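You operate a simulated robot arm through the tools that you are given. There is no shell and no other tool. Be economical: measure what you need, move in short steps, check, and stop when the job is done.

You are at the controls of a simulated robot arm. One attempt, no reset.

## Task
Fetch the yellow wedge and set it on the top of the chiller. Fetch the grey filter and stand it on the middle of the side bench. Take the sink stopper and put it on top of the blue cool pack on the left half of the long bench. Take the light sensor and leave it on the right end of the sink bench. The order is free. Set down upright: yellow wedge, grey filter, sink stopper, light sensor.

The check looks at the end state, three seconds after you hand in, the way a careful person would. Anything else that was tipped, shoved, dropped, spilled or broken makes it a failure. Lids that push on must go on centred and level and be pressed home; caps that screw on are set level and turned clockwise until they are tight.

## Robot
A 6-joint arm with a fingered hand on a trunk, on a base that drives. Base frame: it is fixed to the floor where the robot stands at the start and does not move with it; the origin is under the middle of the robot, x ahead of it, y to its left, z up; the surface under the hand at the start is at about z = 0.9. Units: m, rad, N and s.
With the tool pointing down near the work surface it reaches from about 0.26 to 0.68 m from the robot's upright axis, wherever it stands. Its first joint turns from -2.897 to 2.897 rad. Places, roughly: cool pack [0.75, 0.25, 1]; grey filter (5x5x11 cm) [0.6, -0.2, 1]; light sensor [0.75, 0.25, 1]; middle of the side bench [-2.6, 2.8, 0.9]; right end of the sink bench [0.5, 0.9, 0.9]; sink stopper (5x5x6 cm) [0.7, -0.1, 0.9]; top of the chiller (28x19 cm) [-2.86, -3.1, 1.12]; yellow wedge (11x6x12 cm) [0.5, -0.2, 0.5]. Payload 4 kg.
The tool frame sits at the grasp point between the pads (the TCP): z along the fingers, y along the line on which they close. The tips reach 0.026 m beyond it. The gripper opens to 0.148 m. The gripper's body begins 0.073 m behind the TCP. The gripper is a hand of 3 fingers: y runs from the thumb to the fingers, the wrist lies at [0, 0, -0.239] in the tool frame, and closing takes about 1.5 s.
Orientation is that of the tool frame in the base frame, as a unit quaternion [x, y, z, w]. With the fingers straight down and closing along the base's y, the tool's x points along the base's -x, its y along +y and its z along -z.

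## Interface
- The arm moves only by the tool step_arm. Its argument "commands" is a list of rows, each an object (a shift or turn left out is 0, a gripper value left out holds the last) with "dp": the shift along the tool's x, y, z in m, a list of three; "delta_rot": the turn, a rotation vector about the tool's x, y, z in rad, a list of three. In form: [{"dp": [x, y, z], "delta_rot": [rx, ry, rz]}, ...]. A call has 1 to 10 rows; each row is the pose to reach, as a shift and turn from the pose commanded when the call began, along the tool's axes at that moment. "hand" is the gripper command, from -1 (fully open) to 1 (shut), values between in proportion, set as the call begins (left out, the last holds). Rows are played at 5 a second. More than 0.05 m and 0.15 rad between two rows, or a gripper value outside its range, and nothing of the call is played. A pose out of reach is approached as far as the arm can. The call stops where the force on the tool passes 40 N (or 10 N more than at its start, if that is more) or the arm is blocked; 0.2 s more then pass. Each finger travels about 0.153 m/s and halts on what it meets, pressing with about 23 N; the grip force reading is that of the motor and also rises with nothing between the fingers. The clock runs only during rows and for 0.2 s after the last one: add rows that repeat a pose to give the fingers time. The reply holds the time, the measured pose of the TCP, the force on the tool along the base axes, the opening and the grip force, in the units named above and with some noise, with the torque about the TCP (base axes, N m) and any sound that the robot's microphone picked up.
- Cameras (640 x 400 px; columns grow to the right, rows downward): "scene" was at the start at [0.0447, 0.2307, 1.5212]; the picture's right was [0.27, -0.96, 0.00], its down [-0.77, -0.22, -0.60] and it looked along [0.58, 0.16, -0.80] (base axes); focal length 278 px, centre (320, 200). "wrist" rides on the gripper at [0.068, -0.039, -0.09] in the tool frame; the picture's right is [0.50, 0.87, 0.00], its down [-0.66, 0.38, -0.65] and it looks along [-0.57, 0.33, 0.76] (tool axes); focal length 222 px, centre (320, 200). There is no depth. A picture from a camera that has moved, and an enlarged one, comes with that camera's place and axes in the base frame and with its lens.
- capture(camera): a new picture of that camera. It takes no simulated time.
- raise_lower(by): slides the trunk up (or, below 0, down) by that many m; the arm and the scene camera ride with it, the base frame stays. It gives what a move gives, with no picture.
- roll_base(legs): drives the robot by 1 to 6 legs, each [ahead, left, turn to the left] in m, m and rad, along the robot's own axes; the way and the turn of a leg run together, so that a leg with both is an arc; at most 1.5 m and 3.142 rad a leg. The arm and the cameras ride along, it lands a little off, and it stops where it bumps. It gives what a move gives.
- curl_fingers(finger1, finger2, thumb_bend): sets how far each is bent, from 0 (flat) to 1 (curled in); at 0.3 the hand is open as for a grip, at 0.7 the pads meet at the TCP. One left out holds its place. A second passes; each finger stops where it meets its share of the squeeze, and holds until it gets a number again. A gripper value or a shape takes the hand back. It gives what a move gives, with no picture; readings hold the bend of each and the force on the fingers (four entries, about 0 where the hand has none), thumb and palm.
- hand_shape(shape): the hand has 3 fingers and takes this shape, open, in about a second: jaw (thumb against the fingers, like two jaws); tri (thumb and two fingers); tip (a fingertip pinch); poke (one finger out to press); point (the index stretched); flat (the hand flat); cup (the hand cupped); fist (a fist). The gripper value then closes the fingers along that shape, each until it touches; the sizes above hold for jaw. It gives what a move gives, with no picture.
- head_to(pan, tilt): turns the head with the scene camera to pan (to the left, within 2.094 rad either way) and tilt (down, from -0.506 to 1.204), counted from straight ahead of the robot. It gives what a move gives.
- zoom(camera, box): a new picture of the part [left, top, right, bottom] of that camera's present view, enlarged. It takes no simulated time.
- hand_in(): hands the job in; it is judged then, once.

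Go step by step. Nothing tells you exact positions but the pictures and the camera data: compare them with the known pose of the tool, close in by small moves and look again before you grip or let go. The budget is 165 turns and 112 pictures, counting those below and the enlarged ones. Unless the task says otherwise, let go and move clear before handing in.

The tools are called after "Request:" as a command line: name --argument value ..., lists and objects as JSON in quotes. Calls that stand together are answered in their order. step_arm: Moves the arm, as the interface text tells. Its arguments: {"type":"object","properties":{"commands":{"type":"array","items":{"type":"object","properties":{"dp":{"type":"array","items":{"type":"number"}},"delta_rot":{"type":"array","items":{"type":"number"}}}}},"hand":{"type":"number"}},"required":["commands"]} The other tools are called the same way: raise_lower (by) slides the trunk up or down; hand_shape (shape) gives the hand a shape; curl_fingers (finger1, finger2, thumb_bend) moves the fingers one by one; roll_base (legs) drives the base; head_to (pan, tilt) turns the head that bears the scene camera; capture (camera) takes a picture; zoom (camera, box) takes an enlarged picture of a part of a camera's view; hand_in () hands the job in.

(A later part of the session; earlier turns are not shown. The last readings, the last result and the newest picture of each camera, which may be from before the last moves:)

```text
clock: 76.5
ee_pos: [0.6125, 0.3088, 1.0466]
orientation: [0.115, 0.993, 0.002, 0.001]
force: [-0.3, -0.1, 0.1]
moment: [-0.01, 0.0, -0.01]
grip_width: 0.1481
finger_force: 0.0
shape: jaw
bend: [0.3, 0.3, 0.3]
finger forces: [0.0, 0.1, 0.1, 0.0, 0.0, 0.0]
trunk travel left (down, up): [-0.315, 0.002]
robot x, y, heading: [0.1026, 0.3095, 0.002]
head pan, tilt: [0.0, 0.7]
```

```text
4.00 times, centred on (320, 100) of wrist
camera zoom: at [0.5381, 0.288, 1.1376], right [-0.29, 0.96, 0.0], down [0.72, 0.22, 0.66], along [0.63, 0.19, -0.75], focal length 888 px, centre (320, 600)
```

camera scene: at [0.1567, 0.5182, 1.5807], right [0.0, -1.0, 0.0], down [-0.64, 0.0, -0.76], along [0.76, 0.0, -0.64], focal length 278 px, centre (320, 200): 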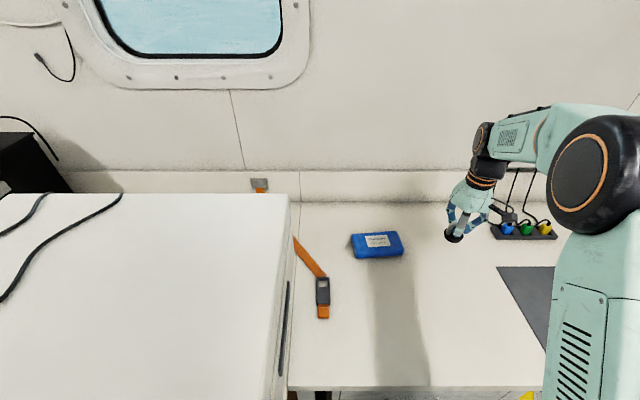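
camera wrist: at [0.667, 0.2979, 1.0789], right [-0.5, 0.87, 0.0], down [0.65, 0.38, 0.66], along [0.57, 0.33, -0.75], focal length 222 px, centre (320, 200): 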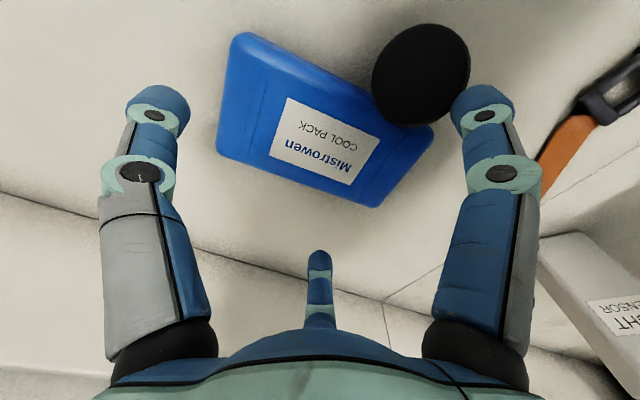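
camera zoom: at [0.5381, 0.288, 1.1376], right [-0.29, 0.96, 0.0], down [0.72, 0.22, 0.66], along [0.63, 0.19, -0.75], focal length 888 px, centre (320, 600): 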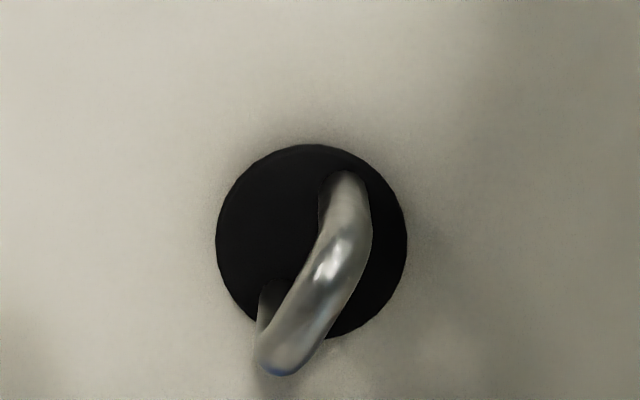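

Centred above it and nearly aligned. I descend to handle height and close gently.

Request:
step_arm --commands '[{"dp": [0.001, -0.001, 0.03], "delta_rot": [0, 0, -0.1]}, {"dp": [0.001, -0.001, 0.06], "delta_rot": [0, 0, -0.1]}, {"dp": [0.001, -0.001, 0.085], "delta_rot": [0, 0, -0.1]}, {"dp": [0.001, -0.001, 0.1], "delta_rot": [0, 0, -0.1]}, {"dp": [0.001, -0.001, 0.1], "delta_rot": [0, 0, -0.1]}]'

Request:
step_arm --commands '[{"dp": [0, 0, 0]}, {"dp": [0, 0, 0]}, {"dp": [0, 0, 0]}, {"dp": [0, 0, 0]}, {"dp": [0, 0, 0]}, {"dp": [0, 0, 0]}, {"dp": [0, 0, 0]}, {"dp": [0, 0, 0]}]' --hand 1

Request:
zoom --camera "wrist" --box '[200, 100, 440, 250]'

```text
clock: 77.7
ee_pos: [0.6108, 0.3088, 0.9511]
orientation: [0.065, 0.998, 0.002, 0.003]
force: [-7.4, -3.0, 20.3]
moment: [0.67, -1.61, 0.0]
grip_width: 0.1476
finger_force: 0.1
shape: jaw
bend: [0.3, 0.25, 0.3]
finger forces: [0.0, 21.6, 0.1, 0.0, 0.0, 0.1]
trunk travel left (down, up): [-0.315, 0.002]
robot x, y, heading: [0.1024, 0.3096, 0.001]
head pan, tilt: [0.0, 0.7]
```

```text
clock: 79.5
ee_pos: [0.612, 0.3069, 0.9504]
orientation: [0.064, 0.998, 0.003, 0.003]
force: [6.3, 2.3, 37.9]
moment: [1.4, -3.34, -0.06]
grip_width: 0.0386
finger_force: 22.6
shape: jaw
bend: [0.75, 0.21, 0.68]
finger forces: [24.0, 38.4, 0.0, 0.0, 23.9, 0.0]
trunk travel left (down, up): [-0.315, 0.002]
robot x, y, heading: [0.1015, 0.3063, 0.0]
head pan, tilt: [0.0, 0.7]
```

```text
2.67 times, centred on (320, 175) of wrist
camera zoom: at [0.5397, 0.2792, 1.0402], right [-0.38, 0.92, 0.0], down [0.69, 0.29, 0.66], along [0.61, 0.25, -0.75], focal length 592 px, centre (320, 267)
```

zoom: 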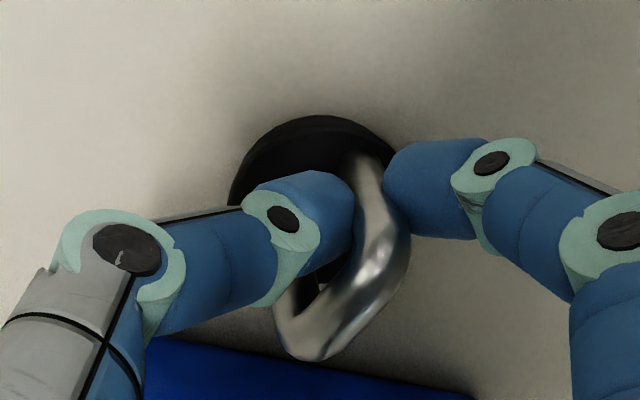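

The far finger came down on the pack edge. I open again and rise.

Request:
step_arm --commands '[{"dp": [0, 0, 0]}, {"dp": [0, 0, 0]}, {"dp": [0, 0, 0]}, {"dp": [0, 0, 0]}, {"dp": [0, 0, 0]}, {"dp": [0, 0, 0]}]' --hand -1

Request:
step_arm --commands '[{"dp": [0, 0, -0.03]}, {"dp": [0, 0, -0.06]}, {"dp": [0, 0, -0.1]}, {"dp": [0, 0, -0.1]}]'

Request:
capture --camera "wrist"

Request:
capture --camera "scene"

```text
clock: 80.9
ee_pos: [0.6106, 0.3089, 0.9481]
orientation: [0.065, 0.998, 0.002, 0.0]
force: [-4.6, -2.7, 16.5]
moment: [0.55, -1.33, 0.0]
grip_width: 0.1479
finger_force: 0.1
shape: jaw
bend: [0.3, 0.23, 0.3]
finger forces: [0.0, 17.0, 0.0, 0.0, 0.1, 0.0]
trunk travel left (down, up): [-0.315, 0.002]
robot x, y, heading: [0.1018, 0.3042, 0.002]
head pan, tilt: [0.0, 0.7]
```

```text
clock: 81.9
ee_pos: [0.6109, 0.3085, 1.0489]
orientation: [0.064, 0.998, 0.002, 0.001]
force: [0.2, -0.3, 0.3]
moment: [-0.01, -0.01, 0.02]
grip_width: 0.1481
finger_force: 0.2
shape: jaw
bend: [0.3, 0.3, 0.3]
finger forces: [0.0, 0.1, 0.0, 0.0, 0.0, 0.1]
trunk travel left (down, up): [-0.315, 0.002]
robot x, y, heading: [0.0995, 0.3093, 0.001]
head pan, tilt: [0.0, 0.7]
```

```text
46 pictures are left
camera wrist: at [0.5395, 0.2787, 1.1392], right [-0.38, 0.92, 0.0], down [0.7, 0.29, 0.66], along [0.6, 0.25, -0.76], focal length 222 px, centre (320, 200)
```

wrist: 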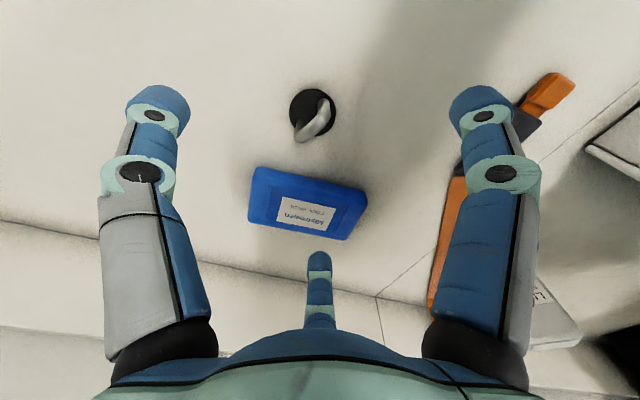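

```text
45 pictures are left
camera scene: at [0.1571, 0.518, 1.5807], right [0.0, -1.0, 0.0], down [-0.64, 0.0, -0.76], along [0.76, 0.0, -0.64], focal length 278 px, centre (320, 200)
```

scene: 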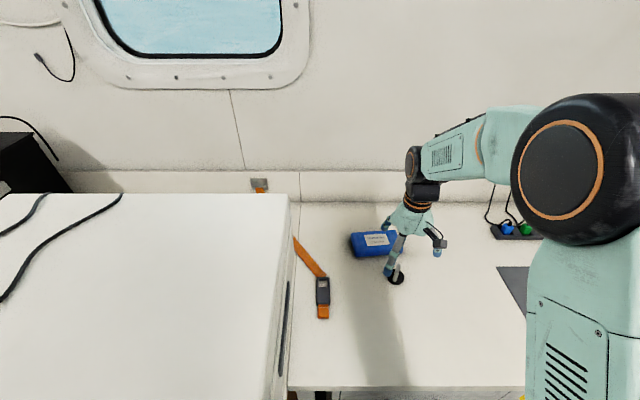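

The pack is unmoved and the stopper still stands. I yaw the hand so no digit comes down on the pack and one digit meets the loop broadside, then verify.

Request:
step_arm --commands '[{"dp": [0, 0, 0.01], "delta_rot": [0, 0, -0.14]}, {"dp": [0, 0, 0.02], "delta_rot": [0, 0, -0.28]}, {"dp": [0, 0, 0.03], "delta_rot": [0, 0, -0.42]}, {"dp": [0, 0, 0.03], "delta_rot": [0, 0, -0.56]}, {"dp": [0, 0, 0.03], "delta_rot": [0, 0, -0.7]}, {"dp": [0, 0, 0.03], "delta_rot": [0, 0, -0.83]}, {"dp": [0, 0, 0.03], "delta_rot": [0, 0, -0.95]}, {"dp": [0, 0, 0.03], "delta_rot": [0, 0, -0.95]}]'

Request:
zoom --camera "wrist" --box '[220, 60, 460, 210]'

```text
clock: 83.7
ee_pos: [0.6105, 0.3093, 1.0172]
orientation: [-0.399, 0.917, 0.001, 0.001]
force: [0.3, 0.0, -0.1]
moment: [0.0, 0.02, 0.04]
grip_width: 0.1479
finger_force: 0.0
shape: jaw
bend: [0.3, 0.3, 0.3]
finger forces: [0.1, 0.1, 0.0, 0.0, 0.0, 0.1]
trunk travel left (down, up): [-0.315, 0.002]
robot x, y, heading: [0.1029, 0.308, -0.001]
head pan, tilt: [0.0, 0.7]
```

```text
2.67 times, centred on (340, 135) of wrist
camera zoom: at [0.595, 0.2336, 1.1083], right [-0.97, 0.22, 0.0], down [0.17, 0.74, 0.66], along [0.15, 0.64, -0.75], focal length 592 px, centre (267, 373)
```

zoom: 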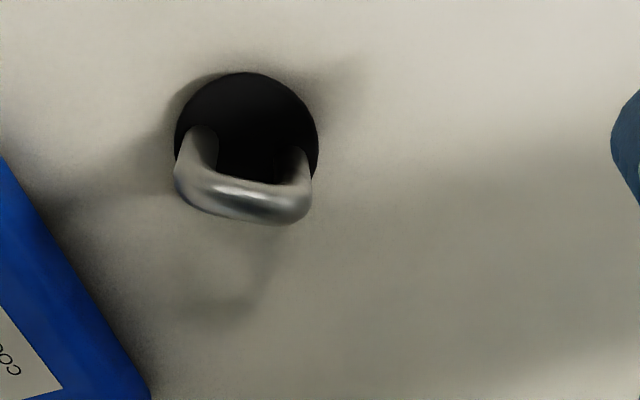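

Loop centre is at about (0.6165, 0.299), azimuth -23°. I align, descend and close.

Request:
step_arm --commands '[{"dp": [0.0034, -0.0114, 0.0], "delta_rot": [0, 0, 0.1]}, {"dp": [0.0034, -0.0114, 0.03], "delta_rot": [0, 0, 0.19]}, {"dp": [0.0034, -0.0114, 0.055], "delta_rot": [0, 0, 0.19]}, {"dp": [0.0034, -0.0114, 0.072], "delta_rot": [0, 0, 0.19]}, {"dp": [0.0034, -0.0114, 0.072], "delta_rot": [0, 0, 0.19]}]'

Request:
capture --camera "wrist"

```text
clock: 84.9
ee_pos: [0.6173, 0.2999, 0.9458]
orientation: [-0.31, 0.951, 0.002, 0.002]
force: [0.4, 0.1, 0.0]
moment: [0.05, 0.01, -0.02]
grip_width: 0.1478
finger_force: 0.1
shape: jaw
bend: [0.3, 0.3, 0.3]
finger forces: [0.0, 0.1, 0.0, 0.0, 0.0, 0.0]
trunk travel left (down, up): [-0.315, 0.002]
robot x, y, heading: [0.1013, 0.3073, 0.005]
head pan, tilt: [0.0, 0.7]
```

```text
43 pictures are left
camera wrist: at [0.5859, 0.2286, 1.0355], right [-0.91, 0.41, 0.0], down [0.31, 0.69, 0.66], along [0.27, 0.6, -0.75], focal length 222 px, centre (320, 200)
```

wrist: 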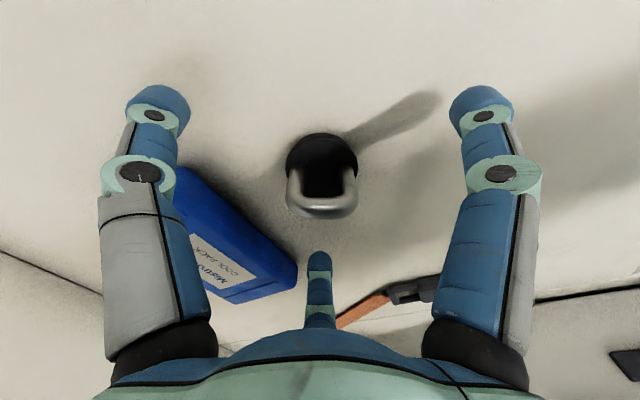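

Nicely symmetric now: the far digit faces the loop broadside, and the others face the posts. I close.

Request:
step_arm --commands '[{"dp": [0, 0, 0]}, {"dp": [0, 0, 0]}, {"dp": [0, 0, 0]}, {"dp": [0, 0, 0]}, {"dp": [0, 0, 0]}, {"dp": [0, 0, 0]}, {"dp": [0, 0, 0]}, {"dp": [0, 0, 0]}]' --hand 1

Request:
step_arm --commands '[{"dp": [0, 0, -0.01]}, {"dp": [0, 0, -0.03]}, {"dp": [0, 0, -0.06]}, {"dp": [0, 0, -0.08]}, {"dp": [0, 0, -0.08]}]'

Request:
capture --camera "wrist"

```text
clock: 86.7
ee_pos: [0.6157, 0.2999, 0.9454]
orientation: [-0.31, 0.951, 0.001, 0.001]
force: [0.4, -0.2, 0.0]
moment: [0.01, 0.01, 0.0]
grip_width: 0.0001
finger_force: 23.5
shape: jaw
bend: [0.7, 0.7, 0.7]
finger forces: [0.0, 0.1, 0.0, 0.0, 0.0, 0.0]
trunk travel left (down, up): [-0.315, 0.002]
robot x, y, heading: [0.0988, 0.3064, 0.002]
head pan, tilt: [0.0, 0.7]
```

```text
clock: 87.9
ee_pos: [0.6178, 0.2984, 1.0248]
orientation: [-0.309, 0.951, 0.002, 0.002]
force: [-0.3, 0.2, -0.2]
moment: [0.03, -0.03, -0.01]
grip_width: 0.0001
finger_force: 23.2
shape: jaw
bend: [0.7, 0.7, 0.7]
finger forces: [0.1, 0.0, 0.0, 0.1, 0.0, 0.0]
trunk travel left (down, up): [-0.315, 0.002]
robot x, y, heading: [0.102, 0.3043, -0.001]
head pan, tilt: [0.0, 0.7]
```

```text
42 pictures are left
camera wrist: at [0.5862, 0.227, 1.1157], right [-0.91, 0.41, 0.0], down [0.31, 0.69, 0.66], along [0.27, 0.6, -0.75], focal length 222 px, centre (320, 200)
```

wrist: 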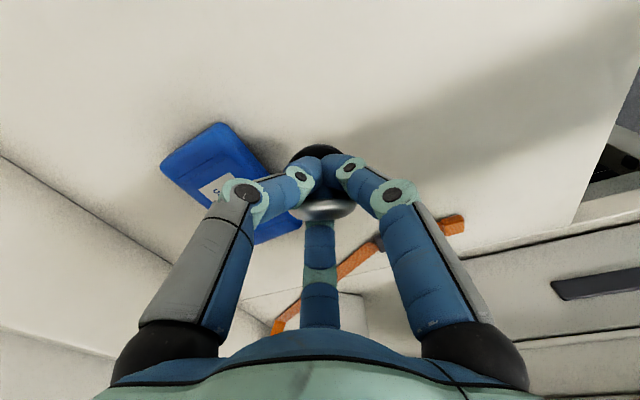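

The digits closed through the loop and the stopper hangs from its bar. I carry it gently over the pack centre.

Request:
step_arm --commands '[{"dp": [-0.015, -0.004, 0]}, {"dp": [-0.035, -0.01, 0]}, {"dp": [-0.055, -0.016, 0]}, {"dp": [-0.075, -0.022, 0]}, {"dp": [-0.095, -0.028, 0]}, {"dp": [-0.11, -0.0325, 0]}, {"dp": [-0.117, -0.0346, 0]}, {"dp": [-0.117, -0.0346, 0.015]}, {"dp": [-0.117, -0.0346, 0.03]}, {"dp": [-0.117, -0.0346, 0.03]}]'

Request:
zoom --camera "scene" --box '[330, 180, 450, 265]'

Request:
zoom --camera "wrist" --box '[200, 90, 440, 240]'

```text
clock: 90.1
ee_pos: [0.7322, 0.3408, 0.995]
orientation: [-0.309, 0.951, 0.001, 0.001]
force: [-0.3, 0.0, -1.0]
moment: [-0.02, -0.02, -0.02]
grip_width: 0.0001
finger_force: 22.9
shape: jaw
bend: [0.7, 0.7, 0.7]
finger forces: [0.0, 0.1, 0.0, 0.0, 0.0, 0.0]
trunk travel left (down, up): [-0.315, 0.002]
robot x, y, heading: [0.1028, 0.3052, -0.002]
head pan, tilt: [0.0, 0.7]
```

```text
4.71 times, centred on (390, 222) of scene
camera zoom: at [0.1567, 0.518, 1.5808], right [0.0, -1.0, 0.0], down [-0.64, 0.0, -0.76], along [0.76, 0.0, -0.64], focal length 1308 px, centre (-9, 94)
```

zoom: 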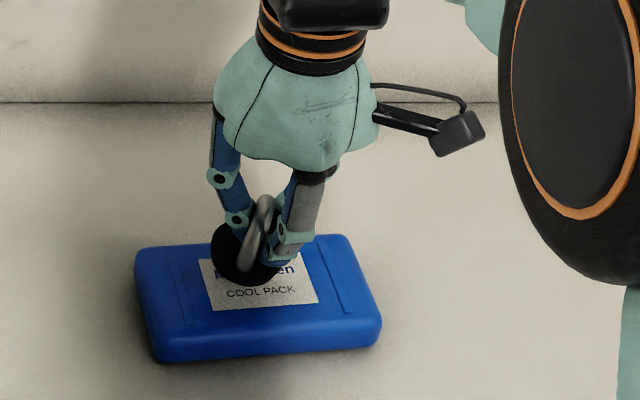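

```text
2.67 times, centred on (320, 165) of wrist
camera zoom: at [0.7012, 0.2692, 1.0859], right [-0.91, 0.41, 0.0], down [0.31, 0.69, 0.66], along [0.27, 0.6, -0.75], focal length 592 px, centre (320, 293)
```

zoom: 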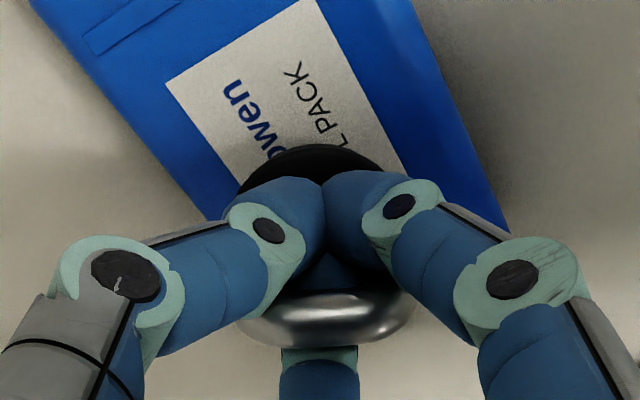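

The stopper hangs slightly tilted and loose; setting it down will level it. I lower slowly to the resting height.

Request:
step_arm --commands '[{"dp": [0, 0, 0.004]}, {"dp": [0, 0, 0.008]}, {"dp": [0, 0, 0.012]}, {"dp": [0, 0, 0.016]}, {"dp": [0, 0, 0.016]}]'

Request:
step_arm --commands '[{"dp": [0, 0, 0.003]}, {"dp": [0, 0, 0.007]}, {"dp": [0, 0, 0.007]}]'

Request:
zoom --camera "scene" --box '[330, 180, 450, 265]'

```text
clock: 91.3
ee_pos: [0.7314, 0.3405, 0.981]
orientation: [-0.31, 0.951, 0.001, 0.001]
force: [-0.7, -0.7, -0.3]
moment: [-0.05, -0.02, -0.02]
grip_width: 0.0001
finger_force: 22.8
shape: jaw
bend: [0.7, 0.7, 0.7]
finger forces: [0.0, 0.0, 0.0, 0.1, 0.1, 0.0]
trunk travel left (down, up): [-0.315, 0.002]
robot x, y, heading: [0.1018, 0.3084, 0.002]
head pan, tilt: [0.0, 0.7]
```

```text
clock: 92.1
ee_pos: [0.7329, 0.3392, 0.9732]
orientation: [-0.31, 0.951, 0.001, 0.002]
force: [1.3, 0.5, 1.7]
moment: [-0.03, 0.02, 0.0]
grip_width: 0.0001
finger_force: 23.1
shape: jaw
bend: [0.7, 0.7, 0.7]
finger forces: [0.0, 0.5, 0.1, 0.0, 0.1, 0.1]
trunk travel left (down, up): [-0.315, 0.002]
robot x, y, heading: [0.1023, 0.3093, -0.005]
head pan, tilt: [0.0, 0.7]
```

```text
4.71 times, centred on (390, 222) of scene
camera zoom: at [0.1565, 0.5181, 1.5808], right [0.0, -1.0, 0.0], down [-0.64, 0.0, -0.77], along [0.77, 0.0, -0.64], focal length 1308 px, centre (-9, 94)
```

zoom: 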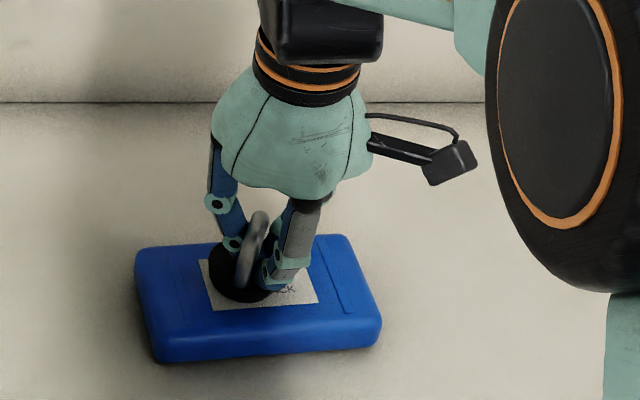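

Nearly flat on the pack. I lower 3 mm more and open partially while watching the forces.

Request:
step_arm --commands '[{"dp": [0, 0, 0.0015]}, {"dp": [0, 0, 0.003]}, {"dp": [0, 0, 0.003]}]'

Request:
step_arm --commands '[{"dp": [0, 0, 0]}, {"dp": [0, 0, 0]}]' --hand 0.6

Request:
zoom --camera "wrist" --box '[200, 90, 440, 240]'

```text
clock: 92.9
ee_pos: [0.7334, 0.3395, 0.9722]
orientation: [-0.31, 0.951, 0.002, 0.002]
force: [-1.1, 1.7, 18.4]
moment: [0.01, 0.19, -0.04]
grip_width: 0.0001
finger_force: 23.0
shape: jaw
bend: [0.7, 0.7, 0.7]
finger forces: [0.1, 4.1, 0.0, 0.0, 0.0, 0.0]
trunk travel left (down, up): [-0.315, 0.002]
robot x, y, heading: [0.1012, 0.3054, -0.003]
head pan, tilt: [0.0, 0.7]
```

```text
clock: 93.5
ee_pos: [0.733, 0.3394, 0.969]
orientation: [-0.31, 0.951, 0.002, 0.0]
force: [-0.1, -1.5, 1.8]
moment: [0.03, 0.01, -0.02]
grip_width: 0.0293
finger_force: 0.1
shape: jaw
bend: [0.75, 0.76, 0.7]
finger forces: [0.0, 1.8, 0.0, 0.1, 0.0, 0.1]
trunk travel left (down, up): [-0.315, 0.002]
robot x, y, heading: [0.1037, 0.3062, -0.001]
head pan, tilt: [0.0, 0.7]
```

```text
2.67 times, centred on (320, 165) of wrist
camera zoom: at [0.7015, 0.2676, 1.0592], right [-0.91, 0.41, 0.0], down [0.31, 0.69, 0.66], along [0.27, 0.6, -0.75], focal length 592 px, centre (320, 293)
```

zoom: 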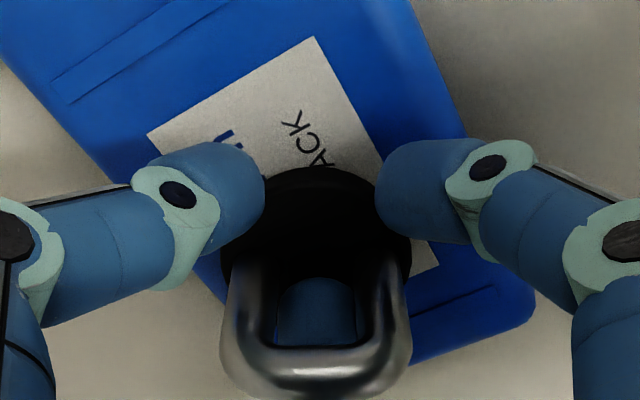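

The two side digits are free; the far one still touches the loop lightly. I open further in a small step.

Request:
step_arm --commands '[{"dp": [0, 0, 0]}, {"dp": [0, 0, 0]}]' --hand 0.3

Request:
zoom --camera "wrist" --box '[200, 90, 440, 240]'

```text
clock: 94.1
ee_pos: [0.7331, 0.339, 0.9707]
orientation: [-0.31, 0.951, 0.002, 0.001]
force: [0.0, -0.7, 1.4]
moment: [0.03, -0.02, 0.02]
grip_width: 0.051
finger_force: 0.0
shape: jaw
bend: [0.77, 0.77, 0.7]
finger forces: [0.1, 1.0, 0.1, 0.0, 0.0, 0.1]
trunk travel left (down, up): [-0.315, 0.002]
robot x, y, heading: [0.1013, 0.3045, -0.002]
head pan, tilt: [0.0, 0.7]
```

```text
2.67 times, centred on (320, 165) of wrist
camera zoom: at [0.7022, 0.2682, 1.06], right [-0.91, 0.41, 0.0], down [0.31, 0.69, 0.66], along [0.27, 0.6, -0.75], focal length 592 px, centre (320, 293)
```

zoom: 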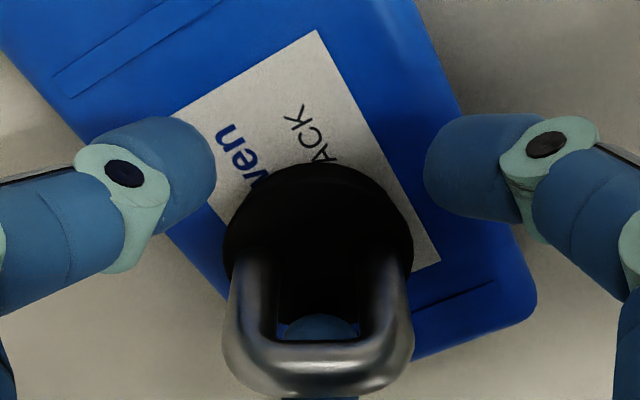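

The far digit is withdrawing from the loop cleanly. I continue opening.

Request:
step_arm --commands '[{"dp": [0, 0, 0]}, {"dp": [0, 0, 0]}]' --hand 0.0

Request:
step_arm --commands '[{"dp": [0, 0, 0]}, {"dp": [0, 0, 0]}, {"dp": [0, 0, 0]}]' --hand -0.5

Request:
capture --camera "wrist"

```text
clock: 94.7
ee_pos: [0.7335, 0.3393, 0.9694]
orientation: [-0.311, 0.95, 0.001, 0.002]
force: [0.3, 0.8, -0.3]
moment: [0.01, -0.02, -0.03]
grip_width: 0.0732
finger_force: 0.1
shape: jaw
bend: [0.36, 0.36, 0.7]
finger forces: [0.1, 0.1, 0.0, 0.0, 0.0, 0.1]
trunk travel left (down, up): [-0.315, 0.002]
robot x, y, heading: [0.1036, 0.3046, -0.003]
head pan, tilt: [0.0, 0.7]
```

```text
clock: 95.5
ee_pos: [0.733, 0.3393, 0.9691]
orientation: [-0.309, 0.951, 0.002, 0.002]
force: [-0.1, -0.7, 1.0]
moment: [0.02, 0.0, 0.0]
grip_width: 0.1105
finger_force: 0.1
shape: jaw
bend: [0.27, 0.27, 0.55]
finger forces: [0.0, 0.0, 0.0, 0.0, 0.0, 0.0]
trunk travel left (down, up): [-0.315, 0.002]
robot x, y, heading: [0.1014, 0.3074, -0.001]
head pan, tilt: [0.0, 0.7]
```

```text
36 pictures are left
camera wrist: at [0.7023, 0.2682, 1.0601], right [-0.91, 0.41, 0.0], down [0.31, 0.69, 0.66], along [0.27, 0.6, -0.75], focal length 222 px, centre (320, 200)
```

wrist: 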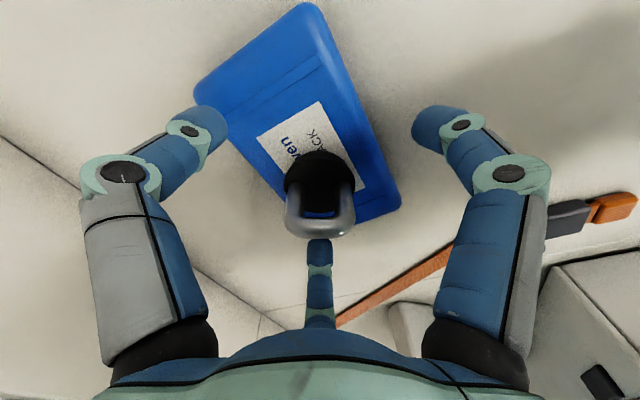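

The stopper stands upright on the pack and the hand is clear. I rise, retract and drive right toward the filter.

Request:
step_arm --commands '[{"dp": [0, 0, -0.03]}, {"dp": [0, 0, -0.07]}, {"dp": [0, 0, -0.11]}, {"dp": [0, 0, -0.15]}, {"dp": [0.03, 0.021, -0.165]}, {"dp": [0.06, 0.043, -0.165]}, {"dp": [0.089, 0.065, -0.165]}, {"dp": [0.089, 0.065, -0.165]}]' --hand -1

Request:
roll_base --legs '[[-0.02, -0.5, 0]]'

Request:
head_to --pan 0.45 --tilt 0.8

Request:
capture --camera "scene"

Request:
capture --camera "wrist"

```text
clock: 97.3
ee_pos: [0.6246, 0.3381, 1.1339]
orientation: [-0.31, 0.951, 0.001, 0.001]
force: [0.0, -0.6, 0.3]
moment: [0.02, 0.02, 0.0]
grip_width: 0.1479
finger_force: 0.0
shape: jaw
bend: [0.3, 0.3, 0.3]
finger forces: [0.0, 0.0, 0.0, 0.1, 0.0, 0.0]
trunk travel left (down, up): [-0.315, 0.002]
robot x, y, heading: [0.103, 0.3054, -0.001]
head pan, tilt: [0.0, 0.7]
```

```text
clock: 102.3
ee_pos: [0.6041, -0.1697, 1.1341]
orientation: [-0.307, 0.952, 0.001, 0.001]
force: [-0.7, 0.8, 0.3]
moment: [-0.01, 0.01, -0.01]
grip_width: 0.148
finger_force: 0.1
shape: jaw
bend: [0.3, 0.3, 0.3]
finger forces: [0.0, 0.0, 0.0, 0.0, 0.1, 0.0]
trunk travel left (down, up): [-0.315, 0.002]
robot x, y, heading: [0.0802, -0.1965, -0.011]
head pan, tilt: [0.0, 0.7]
```

```text
clock: 103.2
ee_pos: [0.6034, -0.1705, 1.1341]
orientation: [-0.307, 0.952, 0.001, 0.001]
force: [0.0, 0.1, 0.0]
moment: [-0.03, 0.01, 0.02]
grip_width: 0.1479
finger_force: 0.1
shape: jaw
bend: [0.3, 0.3, 0.3]
finger forces: [0.0, 0.1, 0.0, 0.0, 0.0, 0.0]
trunk travel left (down, up): [-0.315, 0.002]
robot x, y, heading: [0.0814, -0.1991, -0.007]
head pan, tilt: [0.45, 0.799]
```

```text
35 pictures are left
camera scene: at [0.1242, 0.0469, 1.5725], right [0.43, -0.9, 0.0], down [-0.65, -0.31, -0.7], along [0.63, 0.3, -0.72], focal length 278 px, centre (320, 200)
```

scene: 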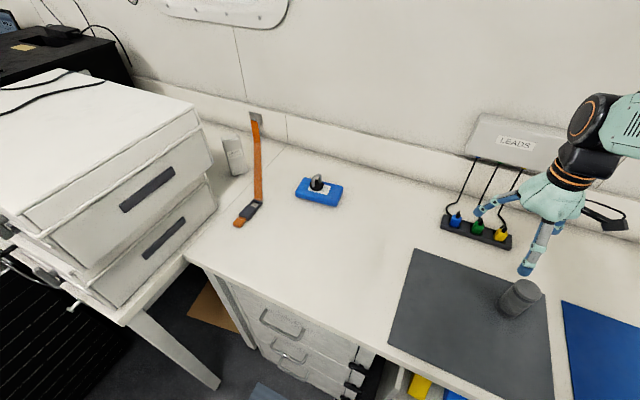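

```text
34 pictures are left
camera wrist: at [0.5719, -0.2405, 1.2243], right [-0.91, 0.41, 0.0], down [0.31, 0.69, 0.66], along [0.27, 0.6, -0.75], focal length 222 px, centre (320, 200)
```

wrist: 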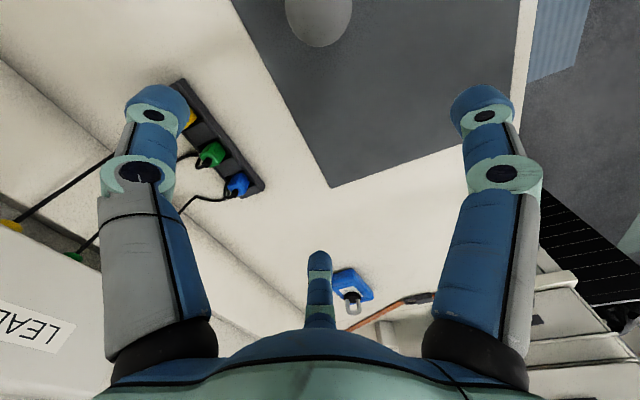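

Earlier placements look fine. I move above the filter at about (0.575, -0.24) and check with the wrist camera.

Request:
step_arm --commands '[{"dp": [0.032, -0.02, 0.01]}, {"dp": [0.0637, -0.0404, 0.03]}, {"dp": [0.0637, -0.0404, 0.03]}]'

Request:
capture --camera "wrist"

```text
clock: 104.0
ee_pos: [0.5741, -0.2388, 1.1045]
orientation: [-0.308, 0.952, 0.001, 0.001]
force: [0.2, -0.7, 0.2]
moment: [-0.01, 0.0, -0.01]
grip_width: 0.1475
finger_force: 0.2
shape: jaw
bend: [0.3, 0.3, 0.3]
finger forces: [0.0, 0.0, 0.0, 0.0, 0.0, 0.0]
trunk travel left (down, up): [-0.315, 0.002]
robot x, y, heading: [0.08, -0.1987, -0.008]
head pan, tilt: [0.45, 0.799]
```

```text
33 pictures are left
camera wrist: at [0.5438, -0.3091, 1.1946], right [-0.91, 0.41, 0.0], down [0.31, 0.69, 0.66], along [0.27, 0.6, -0.75], focal length 222 px, centre (320, 200)
```

wrist: 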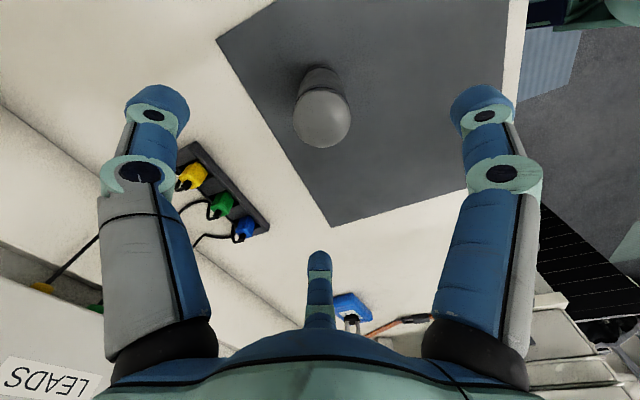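

The filter is centred at (0.571, -0.244). I descend around it and grip.

Request:
step_arm --commands '[{"dp": [0.005, -0.0023, 0.03]}, {"dp": [0.005, -0.0023, 0.07]}, {"dp": [0.005, -0.0023, 0.11]}, {"dp": [0.005, -0.0023, 0.142]}, {"dp": [0.005, -0.0023, 0.142]}]'

Request:
step_arm --commands '[{"dp": [0, 0, 0]}, {"dp": [0, 0, 0]}, {"dp": [0, 0, 0]}, {"dp": [0, 0, 0]}, {"dp": [0, 0, 0]}, {"dp": [0, 0, 0]}, {"dp": [0, 0, 0]}, {"dp": [0, 0, 0]}]' --hand 1

Request:
step_arm --commands '[{"dp": [0, 0, -0.02]}, {"dp": [0, 0, -0.06]}, {"dp": [0, 0, -0.11]}, {"dp": [0, 0, -0.15]}, {"dp": [0, 0, -0.17]}, {"dp": [0, 0, -0.17]}]'

Request:
capture --camera "wrist"

```text
clock: 105.2
ee_pos: [0.5725, -0.2425, 0.9601]
orientation: [-0.307, 0.952, 0.001, 0.002]
force: [0.4, 0.8, 0.4]
moment: [-0.03, 0.02, -0.01]
grip_width: 0.148
finger_force: 0.2
shape: jaw
bend: [0.3, 0.3, 0.3]
finger forces: [0.0, 0.1, 0.0, 0.1, 0.0, 0.0]
trunk travel left (down, up): [-0.315, 0.002]
robot x, y, heading: [0.082, -0.2027, -0.003]
head pan, tilt: [0.45, 0.799]
```

```text
clock: 107.0
ee_pos: [0.5726, -0.2428, 0.9591]
orientation: [-0.307, 0.952, 0.001, 0.001]
force: [-0.1, -0.5, -0.8]
moment: [0.0, 0.0, -0.03]
grip_width: 0.0433
finger_force: 23.4
shape: jaw
bend: [0.77, 0.77, 0.7]
finger forces: [20.4, 20.7, 0.1, 0.0, 20.6, 0.0]
trunk travel left (down, up): [-0.315, 0.002]
robot x, y, heading: [0.0818, -0.1995, -0.004]
head pan, tilt: [0.45, 0.799]
```

```text
clock: 108.4
ee_pos: [0.5726, -0.2439, 1.1314]
orientation: [-0.308, 0.951, 0.002, 0.001]
force: [0.6, 0.4, -1.0]
moment: [0.02, -0.02, -0.02]
grip_width: 0.043
finger_force: 23.2
shape: jaw
bend: [0.77, 0.77, 0.7]
finger forces: [20.4, 20.9, 0.0, 0.1, 20.6, 0.1]
trunk travel left (down, up): [-0.315, 0.002]
robot x, y, heading: [0.0825, -0.1985, -0.003]
head pan, tilt: [0.45, 0.799]
```

```text
32 pictures are left
camera wrist: at [0.5416, -0.315, 1.2223], right [-0.91, 0.41, 0.0], down [0.31, 0.69, 0.66], along [0.27, 0.6, -0.75], focal length 222 px, centre (320, 200)
```

wrist: 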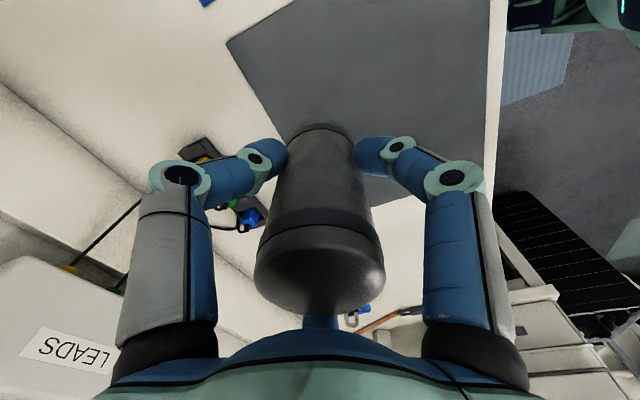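

Firm grip on the filter. I drive back from the bench, turn left and travel up the aisle toward the side bench, then look.

Request:
roll_base --legs '[[-0.6, 0, 0], [0, 0, 1.571], [0, 0.33, 0], [1.1, 0, 0], [0.9, 0, 0]]'

Request:
head_to --pan 0.8 --tilt 0.4

Request:
capture --camera "scene"

```text
clock: 128.2
ee_pos: [-0.7897, 2.3076, 1.1308]
orientation: [0.891, -0.455, -0.002, 0.0]
force: [-0.2, 0.1, -1.6]
moment: [0.02, 0.03, 0.01]
grip_width: 0.043
finger_force: 23.1
shape: jaw
bend: [0.77, 0.77, 0.7]
finger forces: [20.2, 20.8, 0.1, 0.0, 20.6, 0.0]
trunk travel left (down, up): [-0.315, 0.002]
robot x, y, heading: [-0.83, 1.8156, 1.571]
head pan, tilt: [0.45, 0.799]
```

```text
clock: 129.1
ee_pos: [-0.7911, 2.3078, 1.132]
orientation: [0.891, -0.454, -0.002, 0.001]
force: [-0.6, 0.1, -1.4]
moment: [0.01, -0.01, -0.02]
grip_width: 0.043
finger_force: 22.9
shape: jaw
bend: [0.77, 0.77, 0.7]
finger forces: [20.3, 20.9, 0.1, 0.0, 20.6, 0.0]
trunk travel left (down, up): [-0.315, 0.002]
robot x, y, heading: [-0.8332, 1.8169, 1.564]
head pan, tilt: [0.799, 0.4]
```

```text
31 pictures are left
camera scene: at [-1.1099, 1.8505, 1.6075], right [0.7, 0.71, 0.0], down [0.28, -0.27, -0.92], along [-0.66, 0.65, -0.39], focal length 278 px, centre (320, 200)
```

scene: 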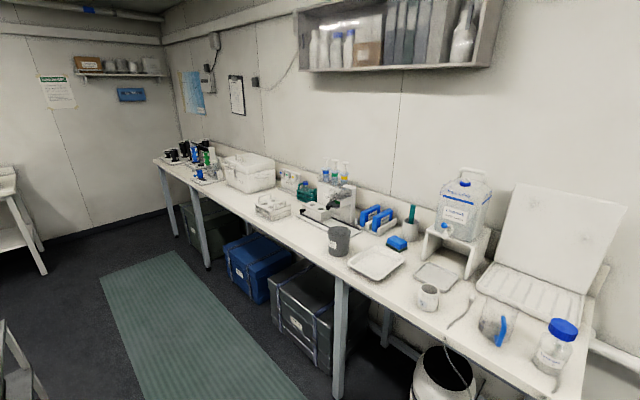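

The bench middle has some free surface between the white box and the tube rack. I drive left along the bench and look down at that spot.

Request:
roll_base --legs '[[0, 1.5, 0], [0, 0.2, 0]]'

Request:
head_to --pan -0.1 --tilt 0.75

Request:
capture --camera "scene"

```text
clock: 144.5
ee_pos: [-2.5153, 2.3098, 1.1308]
orientation: [0.893, -0.451, -0.002, 0.0]
force: [0.0, 0.9, -1.1]
moment: [-0.05, 0.0, 0.0]
grip_width: 0.0428
finger_force: 23.4
shape: jaw
bend: [0.77, 0.77, 0.7]
finger forces: [20.1, 20.9, 0.1, 0.1, 20.6, 0.0]
trunk travel left (down, up): [-0.315, 0.002]
robot x, y, heading: [-2.5587, 1.8169, 1.575]
head pan, tilt: [0.799, 0.4]
```

```text
clock: 145.7
ee_pos: [-2.5147, 2.3096, 1.1312]
orientation: [0.892, -0.451, -0.002, 0.0]
force: [0.1, 0.0, -2.0]
moment: [0.02, 0.02, 0.02]
grip_width: 0.043
finger_force: 22.5
shape: jaw
bend: [0.77, 0.77, 0.7]
finger forces: [20.1, 20.9, 0.1, 0.1, 20.7, 0.0]
trunk travel left (down, up): [-0.315, 0.002]
robot x, y, heading: [-2.5552, 1.816, 1.575]
head pan, tilt: [-0.099, 0.75]
```

```text
30 pictures are left
camera scene: at [-2.7568, 1.8684, 1.5765], right [1.0, -0.1, 0.0], down [-0.07, -0.68, -0.73], along [0.07, 0.73, -0.68], focal length 278 px, centre (320, 200)
```

scene: 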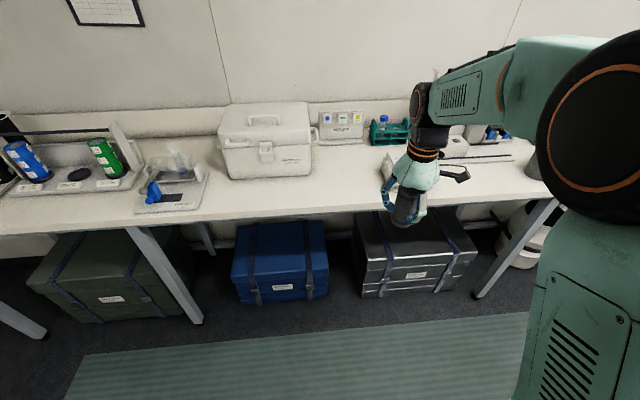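

Free surface lies at about (-2.57, 2.68), right of the white box. I drive ahead to bring the filter over it.

Request:
roll_base --legs '[[0.36, 0.05, 0]]'

Request:
capture --camera "scene"

Request:
capture --camera "wrist"

```text
clock: 148.1
ee_pos: [-2.5633, 2.6688, 1.1307]
orientation: [0.891, -0.454, -0.002, 0.0]
force: [-0.5, 0.3, -1.0]
moment: [-0.04, -0.02, 0.01]
grip_width: 0.0428
finger_force: 22.6
shape: jaw
bend: [0.77, 0.77, 0.7]
finger forces: [20.2, 20.9, 0.0, 0.0, 20.6, 0.1]
trunk travel left (down, up): [-0.315, 0.002]
robot x, y, heading: [-2.6048, 2.1788, 1.569]
head pan, tilt: [-0.099, 0.75]
```

```text
29 pictures are left
camera scene: at [-2.8076, 2.2284, 1.5764], right [0.99, -0.1, 0.0], down [-0.07, -0.68, -0.73], along [0.07, 0.73, -0.68], focal length 278 px, centre (320, 200)
```

scene: 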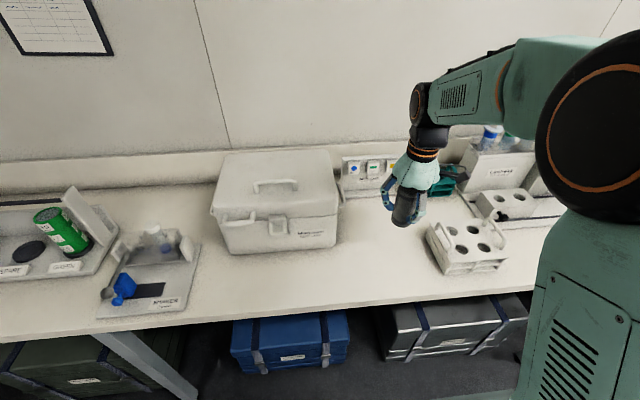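

```text
28 pictures are left
camera wrist: at [-2.4907, 2.6371, 1.2218], right [-0.41, -0.91, 0.0], down [-0.69, 0.31, 0.66], along [-0.6, 0.27, -0.75], focal length 222 px, centre (320, 200)
```

wrist: 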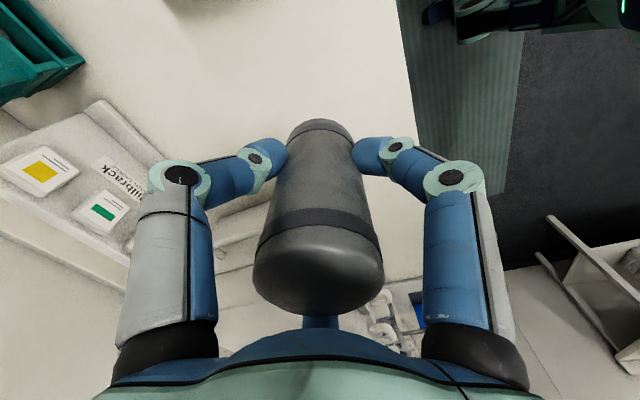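

The landing spot is clear on both sides. I lower the filter to just above the bench, then to contact.

Request:
step_arm --commands '[{"dp": [0.0103, 0.02, 0.0]}, {"dp": [0.0103, 0.02, 0.04]}, {"dp": [0.0103, 0.02, 0.08]}, {"dp": [0.0103, 0.02, 0.12]}, {"dp": [0.0103, 0.02, 0.15]}, {"dp": [0.0103, 0.02, 0.163]}, {"dp": [0.0103, 0.02, 0.163]}]'

Request:
step_arm --commands '[{"dp": [0, 0, 0.002]}, {"dp": [0, 0, 0.005]}, {"dp": [0, 0, 0.005]}]'

Request:
step_arm --commands '[{"dp": [0, 0, 0.002]}, {"dp": [0, 0, 0.004]}, {"dp": [0, 0, 0.004]}]'

```text
clock: 149.7
ee_pos: [-2.575, 2.6469, 0.9683]
orientation: [0.891, -0.454, -0.002, 0.0]
force: [0.0, -0.8, -1.9]
moment: [0.0, 0.0, 0.03]
grip_width: 0.0427
finger_force: 22.8
shape: jaw
bend: [0.77, 0.77, 0.7]
finger forces: [20.1, 20.9, 0.1, 0.0, 20.6, 0.0]
trunk travel left (down, up): [-0.315, 0.002]
robot x, y, heading: [-2.6087, 2.1772, 1.566]
head pan, tilt: [-0.099, 0.75]
```

```text
clock: 150.5
ee_pos: [-2.575, 2.6488, 0.9634]
orientation: [0.891, -0.454, -0.001, -0.001]
force: [0.1, -0.6, -1.5]
moment: [-0.02, -0.02, -0.03]
grip_width: 0.0428
finger_force: 22.7
shape: jaw
bend: [0.77, 0.77, 0.7]
finger forces: [20.2, 20.9, 0.1, 0.0, 20.6, 0.0]
trunk travel left (down, up): [-0.315, 0.002]
robot x, y, heading: [-2.6072, 2.1709, 1.564]
head pan, tilt: [-0.099, 0.75]
```

```text
clock: 151.3
ee_pos: [-2.5746, 2.6472, 0.96]
orientation: [0.891, -0.454, -0.003, -0.001]
force: [-0.5, -0.2, -0.9]
moment: [0.03, 0.01, 0.01]
grip_width: 0.0427
finger_force: 22.6
shape: jaw
bend: [0.77, 0.77, 0.7]
finger forces: [20.2, 20.9, 0.0, 0.0, 20.6, 0.0]
trunk travel left (down, up): [-0.315, 0.002]
robot x, y, heading: [-2.605, 2.1746, 1.57]
head pan, tilt: [-0.099, 0.75]
```

Request:
step_arm --commands '[{"dp": [0, 0, 0.0015]}, {"dp": [0, 0, 0.003]}, {"dp": [0, 0, 0.003]}]'

Request:
step_arm --commands '[{"dp": [0, 0, 0.0015]}, {"dp": [0, 0, 0.003]}, {"dp": [0, 0, 0.003]}]'

```text
clock: 152.1
ee_pos: [-2.5731, 2.6486, 0.9554]
orientation: [0.891, -0.453, -0.002, 0.0]
force: [0.0, 0.2, -1.3]
moment: [-0.02, -0.03, 0.02]
grip_width: 0.0429
finger_force: 23.3
shape: jaw
bend: [0.77, 0.77, 0.7]
finger forces: [20.2, 20.9, 0.0, 0.1, 20.7, 0.1]
trunk travel left (down, up): [-0.315, 0.002]
robot x, y, heading: [-2.6063, 2.176, 1.57]
head pan, tilt: [-0.099, 0.75]
```

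```text
clock: 152.9
ee_pos: [-2.5749, 2.6488, 0.9546]
orientation: [0.891, -0.454, -0.003, -0.001]
force: [0.4, -0.5, 15.1]
moment: [0.05, -0.04, -0.04]
grip_width: 0.0432
finger_force: 23.1
shape: jaw
bend: [0.77, 0.77, 0.7]
finger forces: [22.9, 23.2, 0.0, 0.0, 23.7, 0.0]
trunk travel left (down, up): [-0.315, 0.002]
robot x, y, heading: [-2.6089, 2.175, 1.566]
head pan, tilt: [-0.099, 0.75]
```

The filter is down on the bench. I release, rise and check.

Request:
step_arm --commands '[{"dp": [0, 0, 0]}, {"dp": [0, 0, 0]}, {"dp": [0, 0, 0]}, {"dp": [0, 0, 0]}, {"dp": [0, 0, 0]}, {"dp": [0, 0, 0]}]' --hand -0.9

Request:
step_arm --commands '[{"dp": [0, 0, -0.03]}, {"dp": [0, 0, -0.07]}, {"dp": [0, 0, -0.11]}, {"dp": [0, 0, -0.15]}, {"dp": [0, 0, -0.19]}, {"dp": [0, 0, -0.19]}]'

Request:
capture --camera "wrist"

```text
clock: 154.3
ee_pos: [-2.5741, 2.6475, 0.9531]
orientation: [0.891, -0.454, -0.002, -0.001]
force: [-0.4, 0.5, -0.6]
moment: [0.03, -0.04, -0.01]
grip_width: 0.1403
finger_force: 0.0
shape: jaw
bend: [0.27, 0.27, 0.29]
finger forces: [0.0, 0.0, 0.0, 0.0, 0.0, 0.0]
trunk travel left (down, up): [-0.315, 0.002]
robot x, y, heading: [-2.6085, 2.1775, 1.572]
head pan, tilt: [-0.099, 0.75]
```

```text
clock: 155.7
ee_pos: [-2.5729, 2.6478, 1.1444]
orientation: [0.891, -0.453, -0.002, -0.001]
force: [-0.3, -0.2, -0.3]
moment: [-0.02, 0.02, 0.01]
grip_width: 0.1405
finger_force: 0.1
shape: jaw
bend: [0.27, 0.27, 0.29]
finger forces: [0.0, 0.0, 0.0, 0.1, 0.0, 0.1]
trunk travel left (down, up): [-0.315, 0.002]
robot x, y, heading: [-2.6069, 2.1763, 1.57]
head pan, tilt: [-0.099, 0.75]
```

```text
27 pictures are left
camera wrist: at [-2.5007, 2.6166, 1.2344], right [-0.41, -0.91, 0.0], down [-0.69, 0.31, 0.66], along [-0.6, 0.27, -0.75], focal length 222 px, centre (320, 200)
```

wrist: 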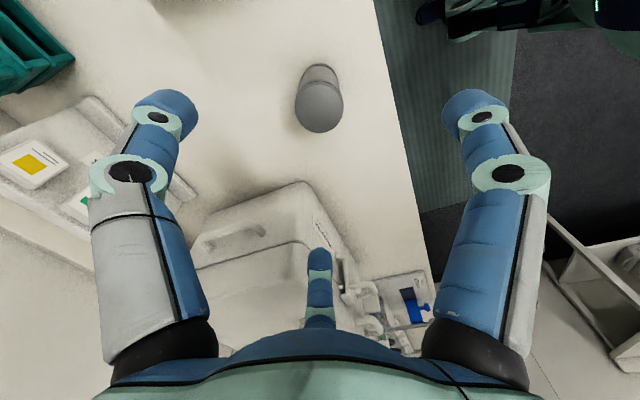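

The filter stands on the side bench. I drive back to the long bench facing the wedge compartment.

Request:
roll_base --legs '[[-0.36, 0, 0], [0, -1.5, 0], [0, -0.3, 0], [-1.1, 0, 0], [-0.9, 0, 0], [0, 0, -1.571]]'

Request:
roll_base --legs '[[0.2, 0, 0]]'

Request:
head_to --pan 0.0 --tilt 0.8

Request:
capture --camera "scene"

```text
clock: 186.9
ee_pos: [-0.3042, -0.1811, 1.1429]
orientation: [-0.321, 0.947, 0.001, 0.002]
force: [0.3, -0.3, -0.6]
moment: [0.02, 0.02, -0.07]
grip_width: 0.1405
finger_force: 0.1
shape: jaw
bend: [0.27, 0.27, 0.29]
finger forces: [0.1, 0.0, 0.1, 0.0, 0.1, 0.1]
trunk travel left (down, up): [-0.315, 0.002]
robot x, y, heading: [-0.7759, -0.1601, 0.021]
head pan, tilt: [-0.099, 0.75]
```

```text
clock: 188.5
ee_pos: [-0.1029, -0.1755, 1.1427]
orientation: [-0.322, 0.947, 0.001, 0.001]
force: [0.1, 0.8, 0.1]
moment: [0.01, 0.06, 0.0]
grip_width: 0.1407
finger_force: 0.1
shape: jaw
bend: [0.27, 0.27, 0.29]
finger forces: [0.0, 0.0, 0.1, 0.0, 0.0, 0.0]
trunk travel left (down, up): [-0.315, 0.002]
robot x, y, heading: [-0.576, -0.1559, 0.024]
head pan, tilt: [-0.099, 0.75]
```

```text
clock: 189.2
ee_pos: [-0.1031, -0.1768, 1.1437]
orientation: [-0.321, 0.947, 0.002, 0.002]
force: [0.3, 0.0, -0.5]
moment: [0.02, -0.03, 0.04]
grip_width: 0.1407
finger_force: 0.0
shape: jaw
bend: [0.27, 0.27, 0.29]
finger forces: [0.0, 0.1, 0.0, 0.0, 0.0, 0.0]
trunk travel left (down, up): [-0.315, 0.002]
robot x, y, heading: [-0.577, -0.1551, 0.023]
head pan, tilt: [0.0, 0.799]
```

```text
26 pictures are left
camera scene: at [-0.53, 0.0572, 1.5725], right [0.02, -1.0, 0.0], down [-0.72, -0.02, -0.7], along [0.7, 0.02, -0.72], focal length 278 px, centre (320, 200)
```

scene: 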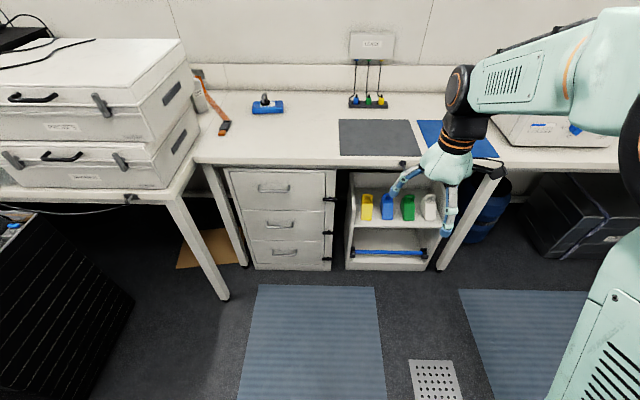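

The yellow wedge is the leftmost on the shelf under the bench. I lower the trunk to work at that height and zoom in.

Request:
raise_lower --by -0.3

Request:
head_to --pan 0.0 --tilt 0.65

Request:
zoom --camera "scene" --box '[330, 140, 490, 240]'

```text
clock: 192.2
ee_pos: [-0.1035, -0.1766, 0.8443]
orientation: [-0.322, 0.947, 0.001, 0.002]
force: [0.9, -0.7, -0.6]
moment: [0.01, 0.01, 0.0]
grip_width: 0.1405
finger_force: 0.1
shape: jaw
bend: [0.27, 0.27, 0.29]
finger forces: [0.0, 0.0, 0.0, 0.1, 0.0, 0.1]
trunk travel left (down, up): [-0.015, 0.302]
robot x, y, heading: [-0.5758, -0.1527, 0.024]
head pan, tilt: [0.0, 0.799]
```

```text
clock: 192.9
ee_pos: [-0.103, -0.1763, 0.8445]
orientation: [-0.321, 0.947, 0.002, 0.001]
force: [-0.6, -1.0, -0.2]
moment: [-0.01, 0.01, -0.01]
grip_width: 0.1406
finger_force: 0.1
shape: jaw
bend: [0.27, 0.27, 0.29]
finger forces: [0.0, 0.1, 0.0, 0.1, 0.0, 0.0]
trunk travel left (down, up): [-0.015, 0.302]
robot x, y, heading: [-0.5746, -0.1557, 0.023]
head pan, tilt: [0.0, 0.649]
```

```text
4.00 times, centred on (410, 190) of scene
camera zoom: at [-0.4693, 0.0587, 1.2775], right [0.02, -1.0, 0.0], down [-0.6, -0.01, -0.8], along [0.8, 0.02, -0.6], focal length 1112 px, centre (-40, 240)
```

zoom: 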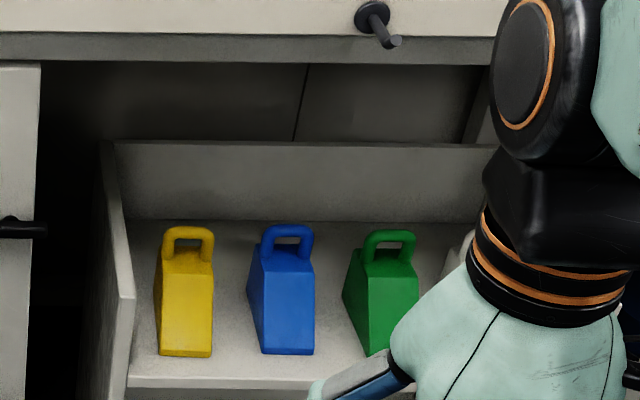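

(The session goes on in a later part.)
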